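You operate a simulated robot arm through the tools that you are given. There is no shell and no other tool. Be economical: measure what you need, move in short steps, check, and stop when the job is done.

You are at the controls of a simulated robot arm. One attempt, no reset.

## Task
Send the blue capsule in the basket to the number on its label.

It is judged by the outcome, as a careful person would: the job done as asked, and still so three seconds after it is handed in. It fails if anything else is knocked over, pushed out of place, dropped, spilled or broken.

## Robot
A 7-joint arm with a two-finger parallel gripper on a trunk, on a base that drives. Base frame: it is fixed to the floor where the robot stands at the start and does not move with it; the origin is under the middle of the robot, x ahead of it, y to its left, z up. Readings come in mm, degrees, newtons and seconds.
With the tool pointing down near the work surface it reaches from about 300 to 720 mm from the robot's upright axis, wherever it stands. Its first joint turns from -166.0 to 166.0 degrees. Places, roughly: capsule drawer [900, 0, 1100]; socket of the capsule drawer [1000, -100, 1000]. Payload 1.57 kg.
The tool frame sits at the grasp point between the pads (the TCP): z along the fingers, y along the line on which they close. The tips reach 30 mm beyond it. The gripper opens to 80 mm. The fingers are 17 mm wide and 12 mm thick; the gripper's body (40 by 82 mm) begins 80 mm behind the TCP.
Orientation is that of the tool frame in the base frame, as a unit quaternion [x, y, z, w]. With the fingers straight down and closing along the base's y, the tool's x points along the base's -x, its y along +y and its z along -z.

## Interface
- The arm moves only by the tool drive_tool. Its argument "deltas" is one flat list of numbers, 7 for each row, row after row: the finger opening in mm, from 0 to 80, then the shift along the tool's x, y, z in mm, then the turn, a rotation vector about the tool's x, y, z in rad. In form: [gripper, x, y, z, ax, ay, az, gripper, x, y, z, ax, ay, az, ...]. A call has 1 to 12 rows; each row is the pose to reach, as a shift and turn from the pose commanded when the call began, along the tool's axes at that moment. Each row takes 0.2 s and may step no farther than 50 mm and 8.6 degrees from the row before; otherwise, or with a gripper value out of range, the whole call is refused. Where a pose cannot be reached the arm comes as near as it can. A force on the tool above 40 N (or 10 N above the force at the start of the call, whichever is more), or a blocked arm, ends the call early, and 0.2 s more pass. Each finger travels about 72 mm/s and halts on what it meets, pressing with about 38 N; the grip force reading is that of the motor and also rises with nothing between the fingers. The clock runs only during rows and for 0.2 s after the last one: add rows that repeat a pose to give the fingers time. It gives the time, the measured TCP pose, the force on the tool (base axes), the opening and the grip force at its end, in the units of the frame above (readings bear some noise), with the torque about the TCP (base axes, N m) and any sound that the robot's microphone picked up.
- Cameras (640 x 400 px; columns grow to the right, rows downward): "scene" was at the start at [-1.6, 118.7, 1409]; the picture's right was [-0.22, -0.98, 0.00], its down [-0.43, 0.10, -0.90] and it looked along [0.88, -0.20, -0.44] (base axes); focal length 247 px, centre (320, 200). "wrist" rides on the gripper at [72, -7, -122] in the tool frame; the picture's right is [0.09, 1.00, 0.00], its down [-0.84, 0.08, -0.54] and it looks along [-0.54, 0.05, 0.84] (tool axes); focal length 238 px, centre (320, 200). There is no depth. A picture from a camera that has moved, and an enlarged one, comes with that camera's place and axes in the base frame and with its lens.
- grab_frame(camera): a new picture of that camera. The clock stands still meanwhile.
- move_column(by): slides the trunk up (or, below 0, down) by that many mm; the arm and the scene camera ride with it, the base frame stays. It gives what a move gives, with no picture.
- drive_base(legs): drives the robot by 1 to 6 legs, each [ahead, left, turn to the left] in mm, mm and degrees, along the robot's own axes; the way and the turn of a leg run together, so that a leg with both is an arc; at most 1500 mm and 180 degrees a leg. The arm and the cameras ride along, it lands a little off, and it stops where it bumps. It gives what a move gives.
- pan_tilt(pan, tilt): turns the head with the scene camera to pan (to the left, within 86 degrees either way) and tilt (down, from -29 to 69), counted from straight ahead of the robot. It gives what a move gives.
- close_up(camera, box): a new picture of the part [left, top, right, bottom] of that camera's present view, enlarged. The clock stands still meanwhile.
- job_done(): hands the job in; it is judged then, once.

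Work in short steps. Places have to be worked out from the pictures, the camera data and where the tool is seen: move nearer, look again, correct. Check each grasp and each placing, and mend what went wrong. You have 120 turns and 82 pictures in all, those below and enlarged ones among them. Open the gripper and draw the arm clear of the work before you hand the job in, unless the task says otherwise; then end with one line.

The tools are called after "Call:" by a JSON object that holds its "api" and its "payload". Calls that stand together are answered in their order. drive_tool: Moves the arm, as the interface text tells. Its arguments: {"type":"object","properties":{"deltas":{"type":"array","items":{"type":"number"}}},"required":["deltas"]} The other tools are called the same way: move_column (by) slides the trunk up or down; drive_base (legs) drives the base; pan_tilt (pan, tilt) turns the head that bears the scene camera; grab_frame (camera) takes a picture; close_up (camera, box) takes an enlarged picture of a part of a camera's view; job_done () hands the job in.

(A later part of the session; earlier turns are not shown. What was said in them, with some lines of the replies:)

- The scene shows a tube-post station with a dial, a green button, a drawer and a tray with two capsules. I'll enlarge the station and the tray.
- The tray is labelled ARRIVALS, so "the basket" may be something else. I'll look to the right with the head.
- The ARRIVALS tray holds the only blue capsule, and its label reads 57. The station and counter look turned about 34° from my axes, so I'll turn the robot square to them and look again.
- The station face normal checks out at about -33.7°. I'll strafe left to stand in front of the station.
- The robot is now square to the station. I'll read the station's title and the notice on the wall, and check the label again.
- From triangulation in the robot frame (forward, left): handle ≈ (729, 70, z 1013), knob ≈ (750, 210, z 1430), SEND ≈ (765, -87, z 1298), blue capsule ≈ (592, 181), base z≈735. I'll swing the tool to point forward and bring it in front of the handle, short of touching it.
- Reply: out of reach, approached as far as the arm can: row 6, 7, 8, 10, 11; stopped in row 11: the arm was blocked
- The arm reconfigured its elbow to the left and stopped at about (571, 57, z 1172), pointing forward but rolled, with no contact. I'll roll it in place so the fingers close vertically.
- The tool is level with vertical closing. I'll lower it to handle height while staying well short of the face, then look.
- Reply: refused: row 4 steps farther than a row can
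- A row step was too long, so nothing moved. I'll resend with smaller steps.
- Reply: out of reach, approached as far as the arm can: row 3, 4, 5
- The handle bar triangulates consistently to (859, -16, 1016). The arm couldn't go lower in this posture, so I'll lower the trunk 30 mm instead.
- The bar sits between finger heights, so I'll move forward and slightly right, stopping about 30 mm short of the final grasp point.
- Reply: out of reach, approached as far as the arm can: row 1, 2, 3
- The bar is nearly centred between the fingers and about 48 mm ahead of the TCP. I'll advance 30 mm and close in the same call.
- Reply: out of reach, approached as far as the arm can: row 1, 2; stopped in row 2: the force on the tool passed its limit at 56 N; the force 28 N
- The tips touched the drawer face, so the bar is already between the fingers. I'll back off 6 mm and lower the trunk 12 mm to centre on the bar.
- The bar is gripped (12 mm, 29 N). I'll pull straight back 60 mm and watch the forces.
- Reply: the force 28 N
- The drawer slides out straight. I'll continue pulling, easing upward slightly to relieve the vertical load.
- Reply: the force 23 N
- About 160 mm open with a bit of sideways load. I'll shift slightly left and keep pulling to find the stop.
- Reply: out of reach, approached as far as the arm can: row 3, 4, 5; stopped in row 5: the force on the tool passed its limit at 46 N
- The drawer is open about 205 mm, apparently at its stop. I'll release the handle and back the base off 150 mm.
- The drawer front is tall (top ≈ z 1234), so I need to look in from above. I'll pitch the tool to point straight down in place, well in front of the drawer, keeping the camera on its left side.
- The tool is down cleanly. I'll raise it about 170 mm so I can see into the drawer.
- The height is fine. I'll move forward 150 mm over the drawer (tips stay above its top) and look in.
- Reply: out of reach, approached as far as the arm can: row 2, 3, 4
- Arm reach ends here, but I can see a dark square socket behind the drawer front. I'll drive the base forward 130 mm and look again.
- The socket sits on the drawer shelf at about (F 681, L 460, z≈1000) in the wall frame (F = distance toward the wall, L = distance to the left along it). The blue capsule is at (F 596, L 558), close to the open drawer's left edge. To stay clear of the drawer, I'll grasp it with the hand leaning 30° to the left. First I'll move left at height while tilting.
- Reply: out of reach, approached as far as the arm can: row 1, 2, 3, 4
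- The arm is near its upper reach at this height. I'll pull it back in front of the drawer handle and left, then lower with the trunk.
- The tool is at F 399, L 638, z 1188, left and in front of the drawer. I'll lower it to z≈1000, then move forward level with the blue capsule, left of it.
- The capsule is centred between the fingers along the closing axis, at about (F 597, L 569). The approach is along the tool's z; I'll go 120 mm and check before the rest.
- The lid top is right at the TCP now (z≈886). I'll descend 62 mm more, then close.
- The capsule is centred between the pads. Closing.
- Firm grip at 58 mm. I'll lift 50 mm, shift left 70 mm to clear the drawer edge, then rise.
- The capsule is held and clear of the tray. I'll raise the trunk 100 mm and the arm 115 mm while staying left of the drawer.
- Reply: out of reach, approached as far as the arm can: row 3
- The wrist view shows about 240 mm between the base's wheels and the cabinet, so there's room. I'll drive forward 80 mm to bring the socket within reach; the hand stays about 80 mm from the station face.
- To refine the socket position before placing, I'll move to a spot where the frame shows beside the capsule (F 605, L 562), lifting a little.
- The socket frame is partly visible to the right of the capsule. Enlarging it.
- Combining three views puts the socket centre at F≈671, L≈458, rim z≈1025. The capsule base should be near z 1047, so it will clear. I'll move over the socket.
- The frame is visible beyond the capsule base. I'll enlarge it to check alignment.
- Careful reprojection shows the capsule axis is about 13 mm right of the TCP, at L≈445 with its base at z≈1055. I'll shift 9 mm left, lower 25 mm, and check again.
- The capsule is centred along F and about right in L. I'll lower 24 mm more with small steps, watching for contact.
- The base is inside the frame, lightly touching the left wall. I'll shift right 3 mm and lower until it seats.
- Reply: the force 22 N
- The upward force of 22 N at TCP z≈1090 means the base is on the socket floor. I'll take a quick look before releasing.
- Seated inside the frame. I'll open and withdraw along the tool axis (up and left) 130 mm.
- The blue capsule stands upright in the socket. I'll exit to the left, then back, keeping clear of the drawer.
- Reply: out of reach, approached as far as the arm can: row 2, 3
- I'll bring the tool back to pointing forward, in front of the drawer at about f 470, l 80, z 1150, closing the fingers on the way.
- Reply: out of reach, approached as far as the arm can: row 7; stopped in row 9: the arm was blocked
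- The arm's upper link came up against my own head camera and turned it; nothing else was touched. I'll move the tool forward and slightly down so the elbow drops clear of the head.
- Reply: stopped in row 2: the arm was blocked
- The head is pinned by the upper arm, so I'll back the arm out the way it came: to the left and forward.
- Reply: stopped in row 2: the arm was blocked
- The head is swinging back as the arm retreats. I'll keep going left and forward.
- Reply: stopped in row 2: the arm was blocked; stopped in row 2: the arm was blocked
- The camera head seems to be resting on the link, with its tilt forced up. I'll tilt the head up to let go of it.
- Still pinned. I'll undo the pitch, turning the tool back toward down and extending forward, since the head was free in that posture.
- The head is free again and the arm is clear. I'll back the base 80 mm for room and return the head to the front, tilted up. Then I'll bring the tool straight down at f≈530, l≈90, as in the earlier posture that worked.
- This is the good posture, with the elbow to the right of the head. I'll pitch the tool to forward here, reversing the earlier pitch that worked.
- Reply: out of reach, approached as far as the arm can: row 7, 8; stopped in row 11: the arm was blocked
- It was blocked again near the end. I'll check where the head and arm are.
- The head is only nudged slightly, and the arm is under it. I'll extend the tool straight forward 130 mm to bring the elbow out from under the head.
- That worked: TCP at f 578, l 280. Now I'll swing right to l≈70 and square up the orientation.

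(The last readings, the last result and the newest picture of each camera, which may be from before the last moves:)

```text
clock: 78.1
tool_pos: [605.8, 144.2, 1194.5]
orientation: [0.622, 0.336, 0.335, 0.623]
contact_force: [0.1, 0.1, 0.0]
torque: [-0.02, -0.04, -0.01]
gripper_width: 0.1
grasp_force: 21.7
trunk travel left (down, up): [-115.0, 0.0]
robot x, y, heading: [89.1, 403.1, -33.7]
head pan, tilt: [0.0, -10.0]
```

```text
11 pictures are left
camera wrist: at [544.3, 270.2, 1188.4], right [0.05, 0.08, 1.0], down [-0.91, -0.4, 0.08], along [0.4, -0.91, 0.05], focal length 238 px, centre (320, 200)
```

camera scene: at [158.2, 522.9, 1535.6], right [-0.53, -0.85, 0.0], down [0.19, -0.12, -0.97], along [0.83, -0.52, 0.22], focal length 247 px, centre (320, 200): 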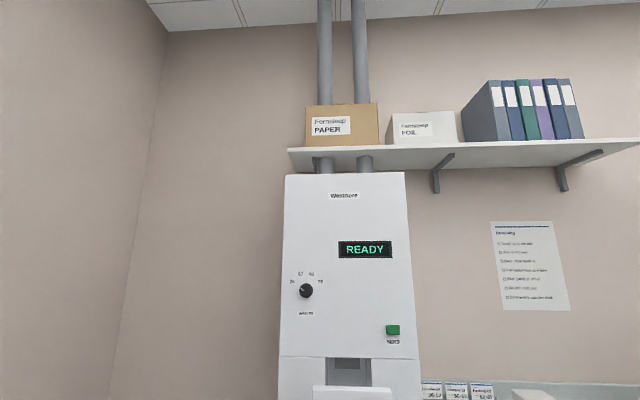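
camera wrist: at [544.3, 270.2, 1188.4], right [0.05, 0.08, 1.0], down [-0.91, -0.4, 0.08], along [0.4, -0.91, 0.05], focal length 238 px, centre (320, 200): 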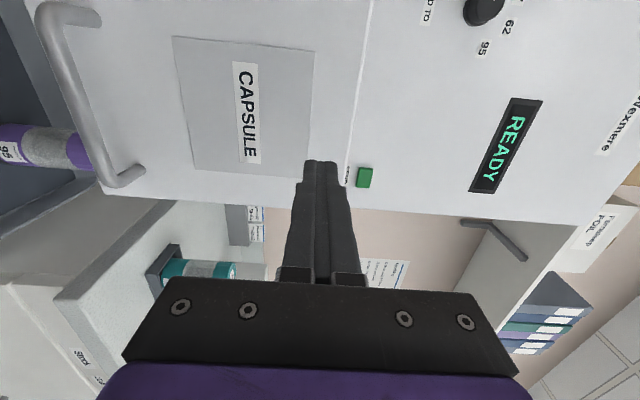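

The tool is in place in front of the drawer. I'll lower the trunk 75 mm so the fingertips meet the middle of the panel, then drive forward gently to push the drawer most of the way in.

Call:
{"api": "move_column", "payload": {"by": -75}}

Call:
{"api": "drive_base", "payload": {"legs": [[130, 0, 0]]}}

Call:
{"api": "drive_base", "payload": {"legs": [[110, 0, 0]]}}

```text
clock: 79.3
tool_pos: [607.4, 145.4, 1120.2]
orientation: [0.622, 0.337, 0.335, 0.623]
contact_force: [-0.7, 0.6, -0.9]
torque: [0.03, 0.01, -0.03]
gripper_width: 0.1
grasp_force: 21.3
trunk travel left (down, up): [-40.0, 75.0]
robot x, y, heading: [86.6, 400.0, -33.4]
head pan, tilt: [0.0, -10.0]
```

```text
clock: 80.5
tool_pos: [714.9, 72.8, 1119.9]
orientation: [0.622, 0.337, 0.335, 0.622]
contact_force: [-0.5, -0.4, 0.3]
torque: [0.03, 0.02, 0.0]
gripper_width: 0.1
grasp_force: 21.2
trunk travel left (down, up): [-40.0, 75.0]
robot x, y, heading: [197.9, 329.1, -33.9]
head pan, tilt: [0.0, -10.0]
```

```text
clock: 81.7
tool_pos: [807.6, 11.3, 1120.4]
orientation: [0.623, 0.335, 0.334, 0.623]
contact_force: [-0.3, -0.2, -0.5]
torque: [0.01, -0.02, -0.04]
gripper_width: 0.2
grasp_force: 20.9
trunk travel left (down, up): [-40.0, 75.0]
robot x, y, heading: [288.3, 268.3, -33.5]
head pan, tilt: [0.0, -10.0]
```

The tips are at F≈701, with about 32 mm of drawer travel left. I'll push the rest with the arm so the force limit applies.

Call:
{"api": "drive_tool", "payload": {"deltas": [0, 0, 0, 12, 0, 0, 0, 0, 0, 0, 24, 0, 0, 0, 0, 0, 0, 32, 0, 0, 0, 0, 0, 0, 38, 0, 0, 0]}}

Call:
{"api": "grab_frame", "payload": {"camera": "wrist"}}

```text
clock: 82.8
tool_pos: [833.8, -5.9, 1120.6]
orientation: [0.623, 0.336, 0.334, 0.622]
contact_force: [-24.0, 16.0, 8.1]
torque: [-0.42, -0.01, -0.23]
gripper_width: 0.0
grasp_force: 21.6
trunk travel left (down, up): [-40.0, 75.0]
robot x, y, heading: [286.4, 268.1, -33.7]
head pan, tilt: [0.0, -10.0]
stopped in row 4: the force on the tool passed its limit at 46 N (the readings are from after the stop); the commanded pose is now the measured one
```

```text
10 pictures are left
camera wrist: at [771.6, 120.0, 1113.8], right [0.05, 0.08, 1.0], down [-0.91, -0.4, 0.08], along [0.41, -0.91, 0.05], focal length 238 px, centre (320, 200)
```

wrist: 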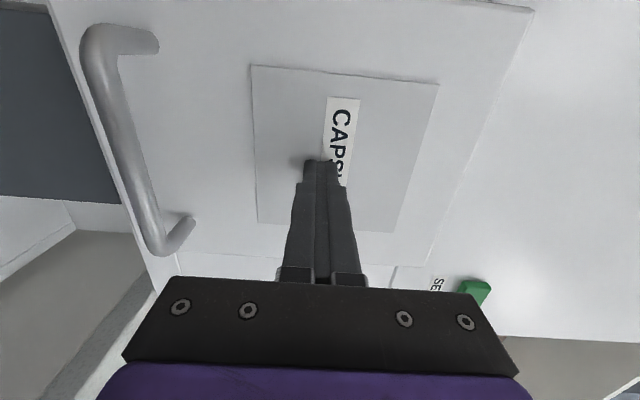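

The tips are back at F≈733, the drawer's original closed face position, so it is closed. I'll back off, raise the trunk, and move up and left toward the dial (L≈590, z≈1422), stopping short of it.

Call:
{"api": "drive_tool", "payload": {"deltas": [0, 0, 0, -30, 0, 0, 0, 0, 0, 0, -60, 0, 0, 0, 0, 0, 0, -80, 0, 0, 0]}}

Call:
{"api": "move_column", "payload": {"by": 75}}

Call:
{"api": "drive_tool", "payload": {"deltas": [15, 22, 38, 0, 0, 0, 0, 30, 45, 75, 0, 0, 0, 0, 45, 70, 110, 0, 0, 0, 0, 60, 92, 150, 0, 0, 0, 0, 70, 115, 190, 0, 0, 0, 0, 80, 137, 225, 0, 0, 0, 0]}}

Call:
{"api": "grab_frame", "payload": {"camera": "wrist"}}

```text
clock: 83.6
tool_pos: [771.6, 38.6, 1116.4]
orientation: [0.624, 0.336, 0.334, 0.621]
contact_force: [-0.2, 0.3, 0.5]
torque: [0.0, 0.0, 0.0]
gripper_width: 0.0
grasp_force: 21.8
trunk travel left (down, up): [-40.0, 75.0]
robot x, y, heading: [287.3, 264.4, -33.5]
head pan, tilt: [0.0, -10.0]
```

```text
clock: 84.7
tool_pos: [772.9, 36.6, 1191.3]
orientation: [0.624, 0.337, 0.333, 0.621]
contact_force: [-0.5, 0.1, -0.2]
torque: [0.01, 0.05, 0.04]
gripper_width: 0.0
grasp_force: 21.7
trunk travel left (down, up): [-115.0, 0.0]
robot x, y, heading: [285.8, 268.5, -33.6]
head pan, tilt: [0.0, -10.0]
```

```text
clock: 86.1
tool_pos: [850.0, 152.3, 1416.7]
orientation: [0.622, 0.338, 0.333, 0.623]
contact_force: [-0.4, -0.3, -0.9]
torque: [0.02, 0.01, 0.04]
gripper_width: 80.0
grasp_force: 0.1
trunk travel left (down, up): [-115.0, 0.0]
robot x, y, heading: [288.6, 269.7, -33.6]
head pan, tilt: [0.0, -10.0]
```

```text
9 pictures are left
camera wrist: at [787.3, 278.2, 1410.6], right [0.06, 0.08, 1.0], down [-0.91, -0.4, 0.08], along [0.41, -0.91, 0.05], focal length 238 px, centre (320, 200)
```

wrist: 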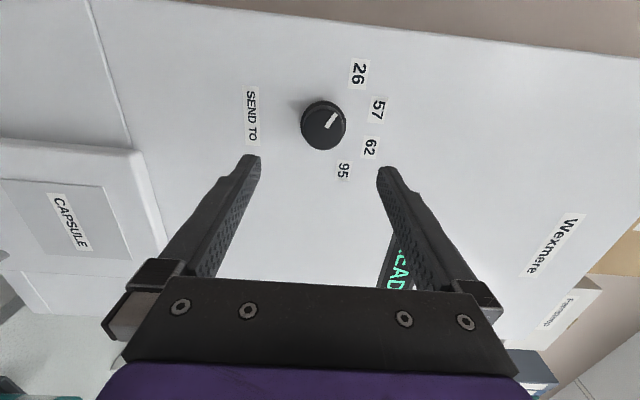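

The dial is in view, with its pointer at 26. I'll advance 45 mm with open fingers straddling it, to get parallax on its depth and sideways offset.

Call:
{"api": "drive_tool", "payload": {"deltas": [80, 0, 3, 22, 0, 0, 0, 80, 0, 3, 45, 0, 0, 0]}}

Call:
{"api": "grab_frame", "payload": {"camera": "wrist"}}

```text
clock: 86.7
tool_pos: [886.7, 128.3, 1417.5]
orientation: [0.624, 0.337, 0.333, 0.621]
contact_force: [0.5, 0.5, -1.0]
torque: [0.0, -0.02, 0.0]
gripper_width: 79.9
grasp_force: 0.0
trunk travel left (down, up): [-115.0, 0.0]
robot x, y, heading: [290.0, 267.9, -33.6]
head pan, tilt: [0.0, -10.0]
```

```text
8 pictures are left
camera wrist: at [825.0, 252.4, 1413.6], right [0.06, 0.07, 1.0], down [-0.91, -0.4, 0.08], along [0.4, -0.91, 0.04], focal length 238 px, centre (320, 200)
```

wrist: 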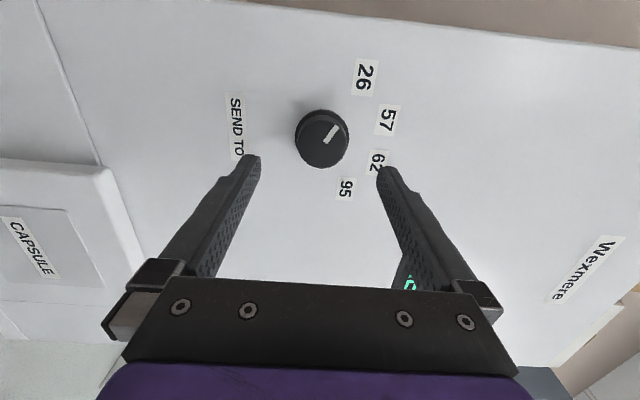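

The parallax puts the dial front roughly 60–84 mm ahead of the TCP and nearly on axis. I'll advance 42 mm more and check.

Call:
{"api": "drive_tool", "payload": {"deltas": [80, 2, 0, 20, 0, 0, 0, 80, 4, 0, 42, 0, 0, 0]}}

Call:
{"api": "grab_frame", "payload": {"camera": "wrist"}}

```text
clock: 87.3
tool_pos: [924.9, 106.9, 1419.0]
orientation: [0.625, 0.337, 0.333, 0.621]
contact_force: [-0.7, 0.8, -0.3]
torque: [-0.02, 0.02, 0.0]
gripper_width: 80.0
grasp_force: 0.1
trunk travel left (down, up): [-115.0, 0.0]
robot x, y, heading: [291.4, 267.7, -33.7]
head pan, tilt: [0.0, -10.0]
```

```text
7 pictures are left
camera wrist: at [862.1, 232.1, 1412.8], right [0.06, 0.08, 1.0], down [-0.91, -0.4, 0.08], along [0.41, -0.91, 0.05], focal length 238 px, centre (320, 200)
```

wrist: 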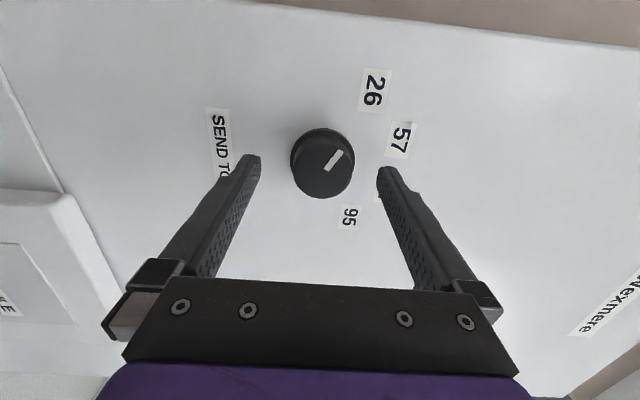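

The dial front is now about at the fingertips and centred vertically, slightly right of axis. I'll shift right 5 mm and advance 26 mm so the pads straddle it.

Call:
{"api": "drive_tool", "payload": {"deltas": [80, -3, 0, 13, 0, 0, 0, 80, -5, 0, 26, 0, 0, 0]}}

Call:
{"api": "grab_frame", "payload": {"camera": "wrist"}}

```text
clock: 87.9
tool_pos: [935.6, 93.7, 1420.5]
orientation: [0.622, 0.336, 0.335, 0.622]
contact_force: [-33.4, 10.8, -7.4]
torque: [-0.33, -1.16, -0.56]
gripper_width: 73.6
grasp_force: 0.1
trunk travel left (down, up): [-115.0, 0.0]
robot x, y, heading: [288.4, 268.8, -33.6]
head pan, tilt: [0.0, -10.0]
stopped in row 2: the force on the tool passed its limit at 46 N (the readings are from after the stop); the commanded pose is now the measured one
```

```text
6 pictures are left
camera wrist: at [873.2, 220.1, 1415.3], right [0.05, 0.08, 1.0], down [-0.91, -0.4, 0.08], along [0.4, -0.91, 0.05], focal length 238 px, centre (320, 200)
```

wrist: 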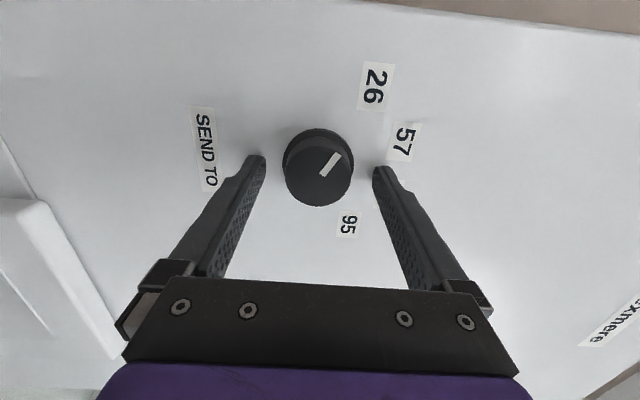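

The tips touched the station face, so the dial is between the pads. I'll back off 4 mm, shift 3 mm right, and grip the dial.

Call:
{"api": "drive_tool", "payload": {"deltas": [80, -3, 0, -4, 0, 0, 0, 60, -3, 0, -4, 0, 0, 0, 40, -3, 0, -4, 0, 0, 0, 25, -3, 0, -4, 0, 0, 0, 25, -3, 0, -4, 0, 0, 0]}}

```text
clock: 89.1
tool_pos: [934.1, 92.8, 1420.1]
orientation: [0.623, 0.338, 0.334, 0.621]
contact_force: [-5.7, 5.7, 9.9]
torque: [-0.11, -0.26, 0.22]
gripper_width: 47.5
grasp_force: 45.2
trunk travel left (down, up): [-115.0, 0.0]
robot x, y, heading: [289.8, 269.7, -33.5]
head pan, tilt: [0.0, -10.0]
```

The dial is gripped at 47.5 mm. I'll turn it 45° clockwise (positive about tool z) toward 57.

Call:
{"api": "drive_tool", "payload": {"deltas": [25, 0, 0, 0, 0, 0, 0.131, 25, 0, 0, 0, 0, 0, 0.262, 25, 0, 0, 0, 0, 0, 0.393, 25, 0, 0, 0, 0, 0, 0.524, 25, 0, 0, 0, 0, 0, 0.655, 25, 0, 0, 0, 0, 0, 0.785]}}

Call:
{"api": "grab_frame", "payload": {"camera": "wrist"}}

```text
clock: 90.5
tool_pos: [935.2, 95.2, 1417.7]
orientation: [0.707, 0.075, 0.547, 0.443]
contact_force: [-18.3, 20.1, -15.5]
torque: [-0.34, -0.08, 0.58]
gripper_width: 47.0
grasp_force: 45.5
trunk travel left (down, up): [-115.0, 0.0]
robot x, y, heading: [289.7, 266.2, -33.6]
head pan, tilt: [0.0, -10.0]
```

```text
5 pictures are left
camera wrist: at [863.9, 207.7, 1465.1], right [-0.34, -0.54, 0.77], down [-0.81, -0.24, -0.53], along [0.47, -0.81, -0.35], focal length 238 px, centre (320, 200)
```

wrist: 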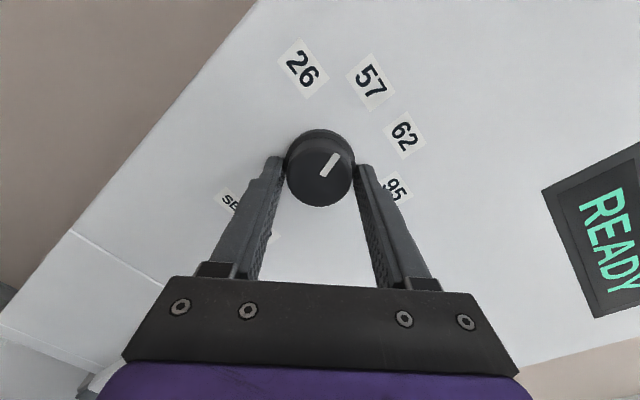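

The pointer now aims at 57. I'll release and back straight off.

Call:
{"api": "drive_tool", "payload": {"deltas": [50, 0, 0, 0, 0, 0, 0, 65, 0, 0, 0, 0, 0, 0, 80, 0, 0, 0, 0, 0, 0, 80, 0, 0, -30, 0, 0, 0, 80, 0, 0, -60, 0, 0, 0, 80, 0, 0, -90, 0, 0, 0]}}

Call:
{"api": "close_up", "payload": {"camera": "wrist", "box": [240, 0, 440, 200]}}

```text
clock: 91.9
tool_pos: [863.6, 139.3, 1417.4]
orientation: [0.707, 0.072, 0.544, 0.446]
contact_force: [-0.9, -0.2, 0.3]
torque: [0.01, -0.02, 0.03]
gripper_width: 80.1
grasp_force: 0.2
trunk travel left (down, up): [-115.0, 0.0]
robot x, y, heading: [287.5, 267.5, -33.4]
head pan, tilt: [0.0, -10.0]
```

```text
2.00 times, centred on (340, 100) of wrist
camera zoom: at [792.8, 250.6, 1464.6], right [-0.34, -0.54, 0.77], down [-0.81, -0.24, -0.53], along [0.47, -0.81, -0.35], focal length 477 px, centre (280, 400)
```

zoom: 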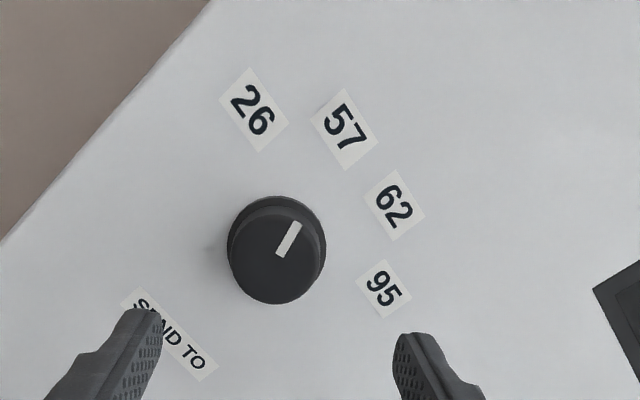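

The pointer is on 57. Next is SEND at about (L 296, z 1297). I'll close the fingers, roll back, and move there at a safe standoff.

Call:
{"api": "drive_tool", "payload": {"deltas": [65, -36, 15, 0, 0, 0, -0.098, 50, -73, 30, 1, 0, 0, -0.196, 35, -109, 45, 1, 0, 0, -0.294, 20, -145, 60, 2, 0, 0, -0.392, 5, -182, 75, 2, 0, 0, -0.49, 0, -218, 90, 3, 0, 0, -0.588, 0, -255, 105, 3, 0, 0, -0.687, 0, -291, 120, 4, 0, 0, -0.785, 0, -291, 120, 4, 0, 0, -0.785]}}

Call:
{"api": "grab_frame", "payload": {"camera": "wrist"}}

```text
clock: 93.9
tool_pos: [705.0, -105.7, 1296.8]
orientation: [0.624, 0.339, 0.333, 0.62]
contact_force: [0.0, 0.6, -0.2]
torque: [-0.04, 0.0, 0.03]
gripper_width: 0.0
grasp_force: 20.9
trunk travel left (down, up): [-115.0, 0.0]
robot x, y, heading: [292.0, 271.5, -33.9]
head pan, tilt: [0.0, -10.0]
```

```text
3 pictures are left
camera wrist: at [642.1, 20.3, 1292.2], right [0.06, 0.08, 1.0], down [-0.91, -0.4, 0.09], along [0.41, -0.91, 0.05], focal length 238 px, centre (320, 200)
```

wrist: 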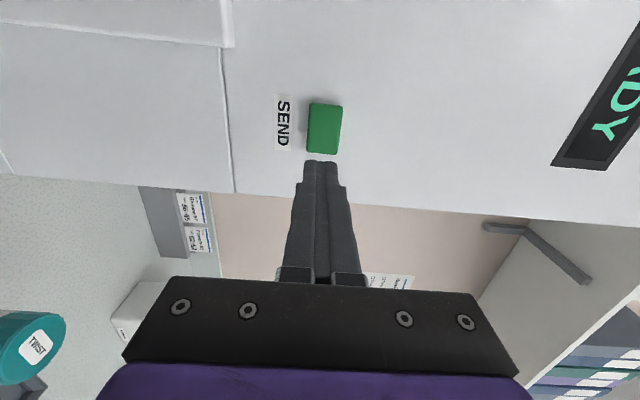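

The button is almost on the tool axis. I'll shift 5 mm left and 4 mm up, advance, and press in small steps under the force limit.

Call:
{"api": "drive_tool", "payload": {"deltas": [0, 3, 3, 30, 0, 0, 0, 0, 5, 4, 55, 0, 0, 0, 0, 5, 4, 68, 0, 0, 0, 0, 5, 4, 74, 0, 0, 0, 0, 5, 4, 79, 0, 0, 0, 0, 5, 4, 84, 0, 0, 0, 0, 5, 4, 88, 0, 0, 0]}}

```text
clock: 95.1
tool_pos: [765.4, -139.4, 1302.6]
orientation: [0.625, 0.337, 0.333, 0.62]
contact_force: [-25.6, 21.1, -0.8]
torque: [0.0, -0.01, -0.19]
gripper_width: 0.1
grasp_force: 21.2
trunk travel left (down, up): [-115.0, 0.0]
robot x, y, heading: [286.3, 268.8, -33.5]
head pan, tilt: [0.0, -10.0]
heard: click
stopped in row 5: the force on the tool passed its limit at 54 N (the readings are from after the stop); the commanded pose is now the measured one
```

A click was heard as the button bottomed out. I'll back off and check the display.

Call:
{"api": "drive_tool", "payload": {"deltas": [0, 0, 0, -30, 0, 0, 0, 0, 0, 0, -60, 0, 0, 0, 0, 0, 0, -90, 0, 0, 0, 0, 0, 0, -90, 0, 0, 0]}}

Call:
{"api": "grab_frame", "payload": {"camera": "scene"}}

```text
clock: 96.1
tool_pos: [694.8, -92.0, 1302.2]
orientation: [0.626, 0.338, 0.331, 0.619]
contact_force: [-0.3, 0.3, -0.6]
torque: [0.02, 0.02, -0.01]
gripper_width: 0.0
grasp_force: 21.4
trunk travel left (down, up): [-115.0, 0.0]
robot x, y, heading: [289.3, 270.8, -33.5]
head pan, tilt: [0.0, -10.0]
```

```text
2 pictures are left
camera scene: at [351.9, 383.8, 1537.0], right [-0.62, -0.78, 0.0], down [0.19, -0.15, -0.97], along [0.76, -0.6, 0.24], focal length 247 px, centre (320, 200)
```

scene: 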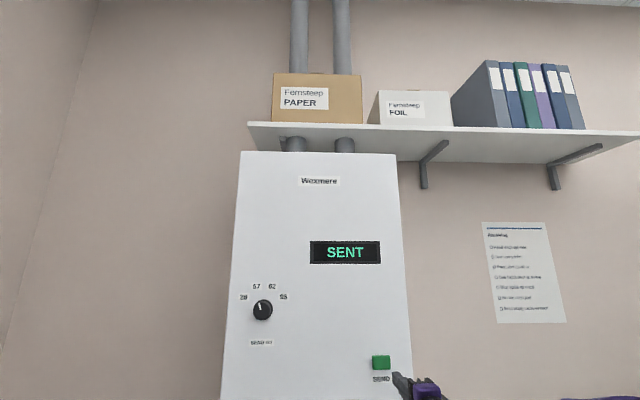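

The display reads SENT and the dial is on 57. I'll open the gripper, back the base away, and check the tray area.

Call:
{"api": "drive_tool", "payload": {"deltas": [30, 0, 0, 0, 0, 0, 0, 60, 0, 0, 0, 0, 0, 0, 80, 0, 0, 0, 0, 0, 0, 80, 0, 0, 0, 0, 0, 0]}}

Call:
{"api": "drive_base", "payload": {"legs": [[-180, 0, 0]]}}

Call:
{"api": "pan_tilt", "payload": {"pan": 5, "tilt": 25}}

Call:
{"api": "grab_frame", "payload": {"camera": "scene"}}

```text
clock: 97.1
tool_pos: [694.8, -92.1, 1302.1]
orientation: [0.626, 0.338, 0.332, 0.62]
contact_force: [-0.3, 1.3, 0.7]
torque: [0.01, 0.01, 0.04]
gripper_width: 79.9
grasp_force: 0.1
trunk travel left (down, up): [-115.0, 0.0]
robot x, y, heading: [289.5, 270.0, -33.5]
head pan, tilt: [0.0, -10.0]
```

```text
clock: 98.6
tool_pos: [547.9, 4.9, 1301.2]
orientation: [0.626, 0.338, 0.331, 0.62]
contact_force: [0.4, -0.2, -0.3]
torque: [0.03, 0.01, -0.01]
gripper_width: 80.2
grasp_force: 0.0
trunk travel left (down, up): [-115.0, 0.0]
robot x, y, heading: [140.9, 364.2, -33.7]
head pan, tilt: [0.0, -10.0]
```

```text
clock: 99.6
tool_pos: [546.9, 5.6, 1300.6]
orientation: [0.626, 0.338, 0.331, 0.619]
contact_force: [-0.1, 0.6, -0.7]
torque: [0.02, 0.03, -0.02]
gripper_width: 79.9
grasp_force: 0.1
trunk travel left (down, up): [-115.0, 0.0]
robot x, y, heading: [137.0, 366.3, -33.5]
head pan, tilt: [5.0, 25.0]
```

```text
1 pictures are left
camera scene: at [204.1, 483.0, 1537.4], right [-0.62, -0.79, 0.0], down [0.19, -0.15, -0.97], along [0.76, -0.6, 0.25], focal length 247 px, centre (320, 200)
```

scene: 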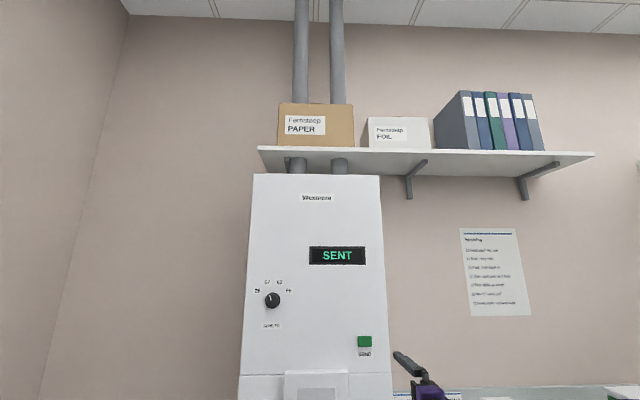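

The station shows SENT with the dial at 57. The purple capsule was still standing in the last view of the tray, and the arm is open and clear. Handing in.

Call:
{"api": "job_done", "payload": {}}

```text
The job is handed in.
```

I put the blue capsule (label 57) in the drawer, closed it, set the dial to 57 and pressed SEND; the display read SENT.
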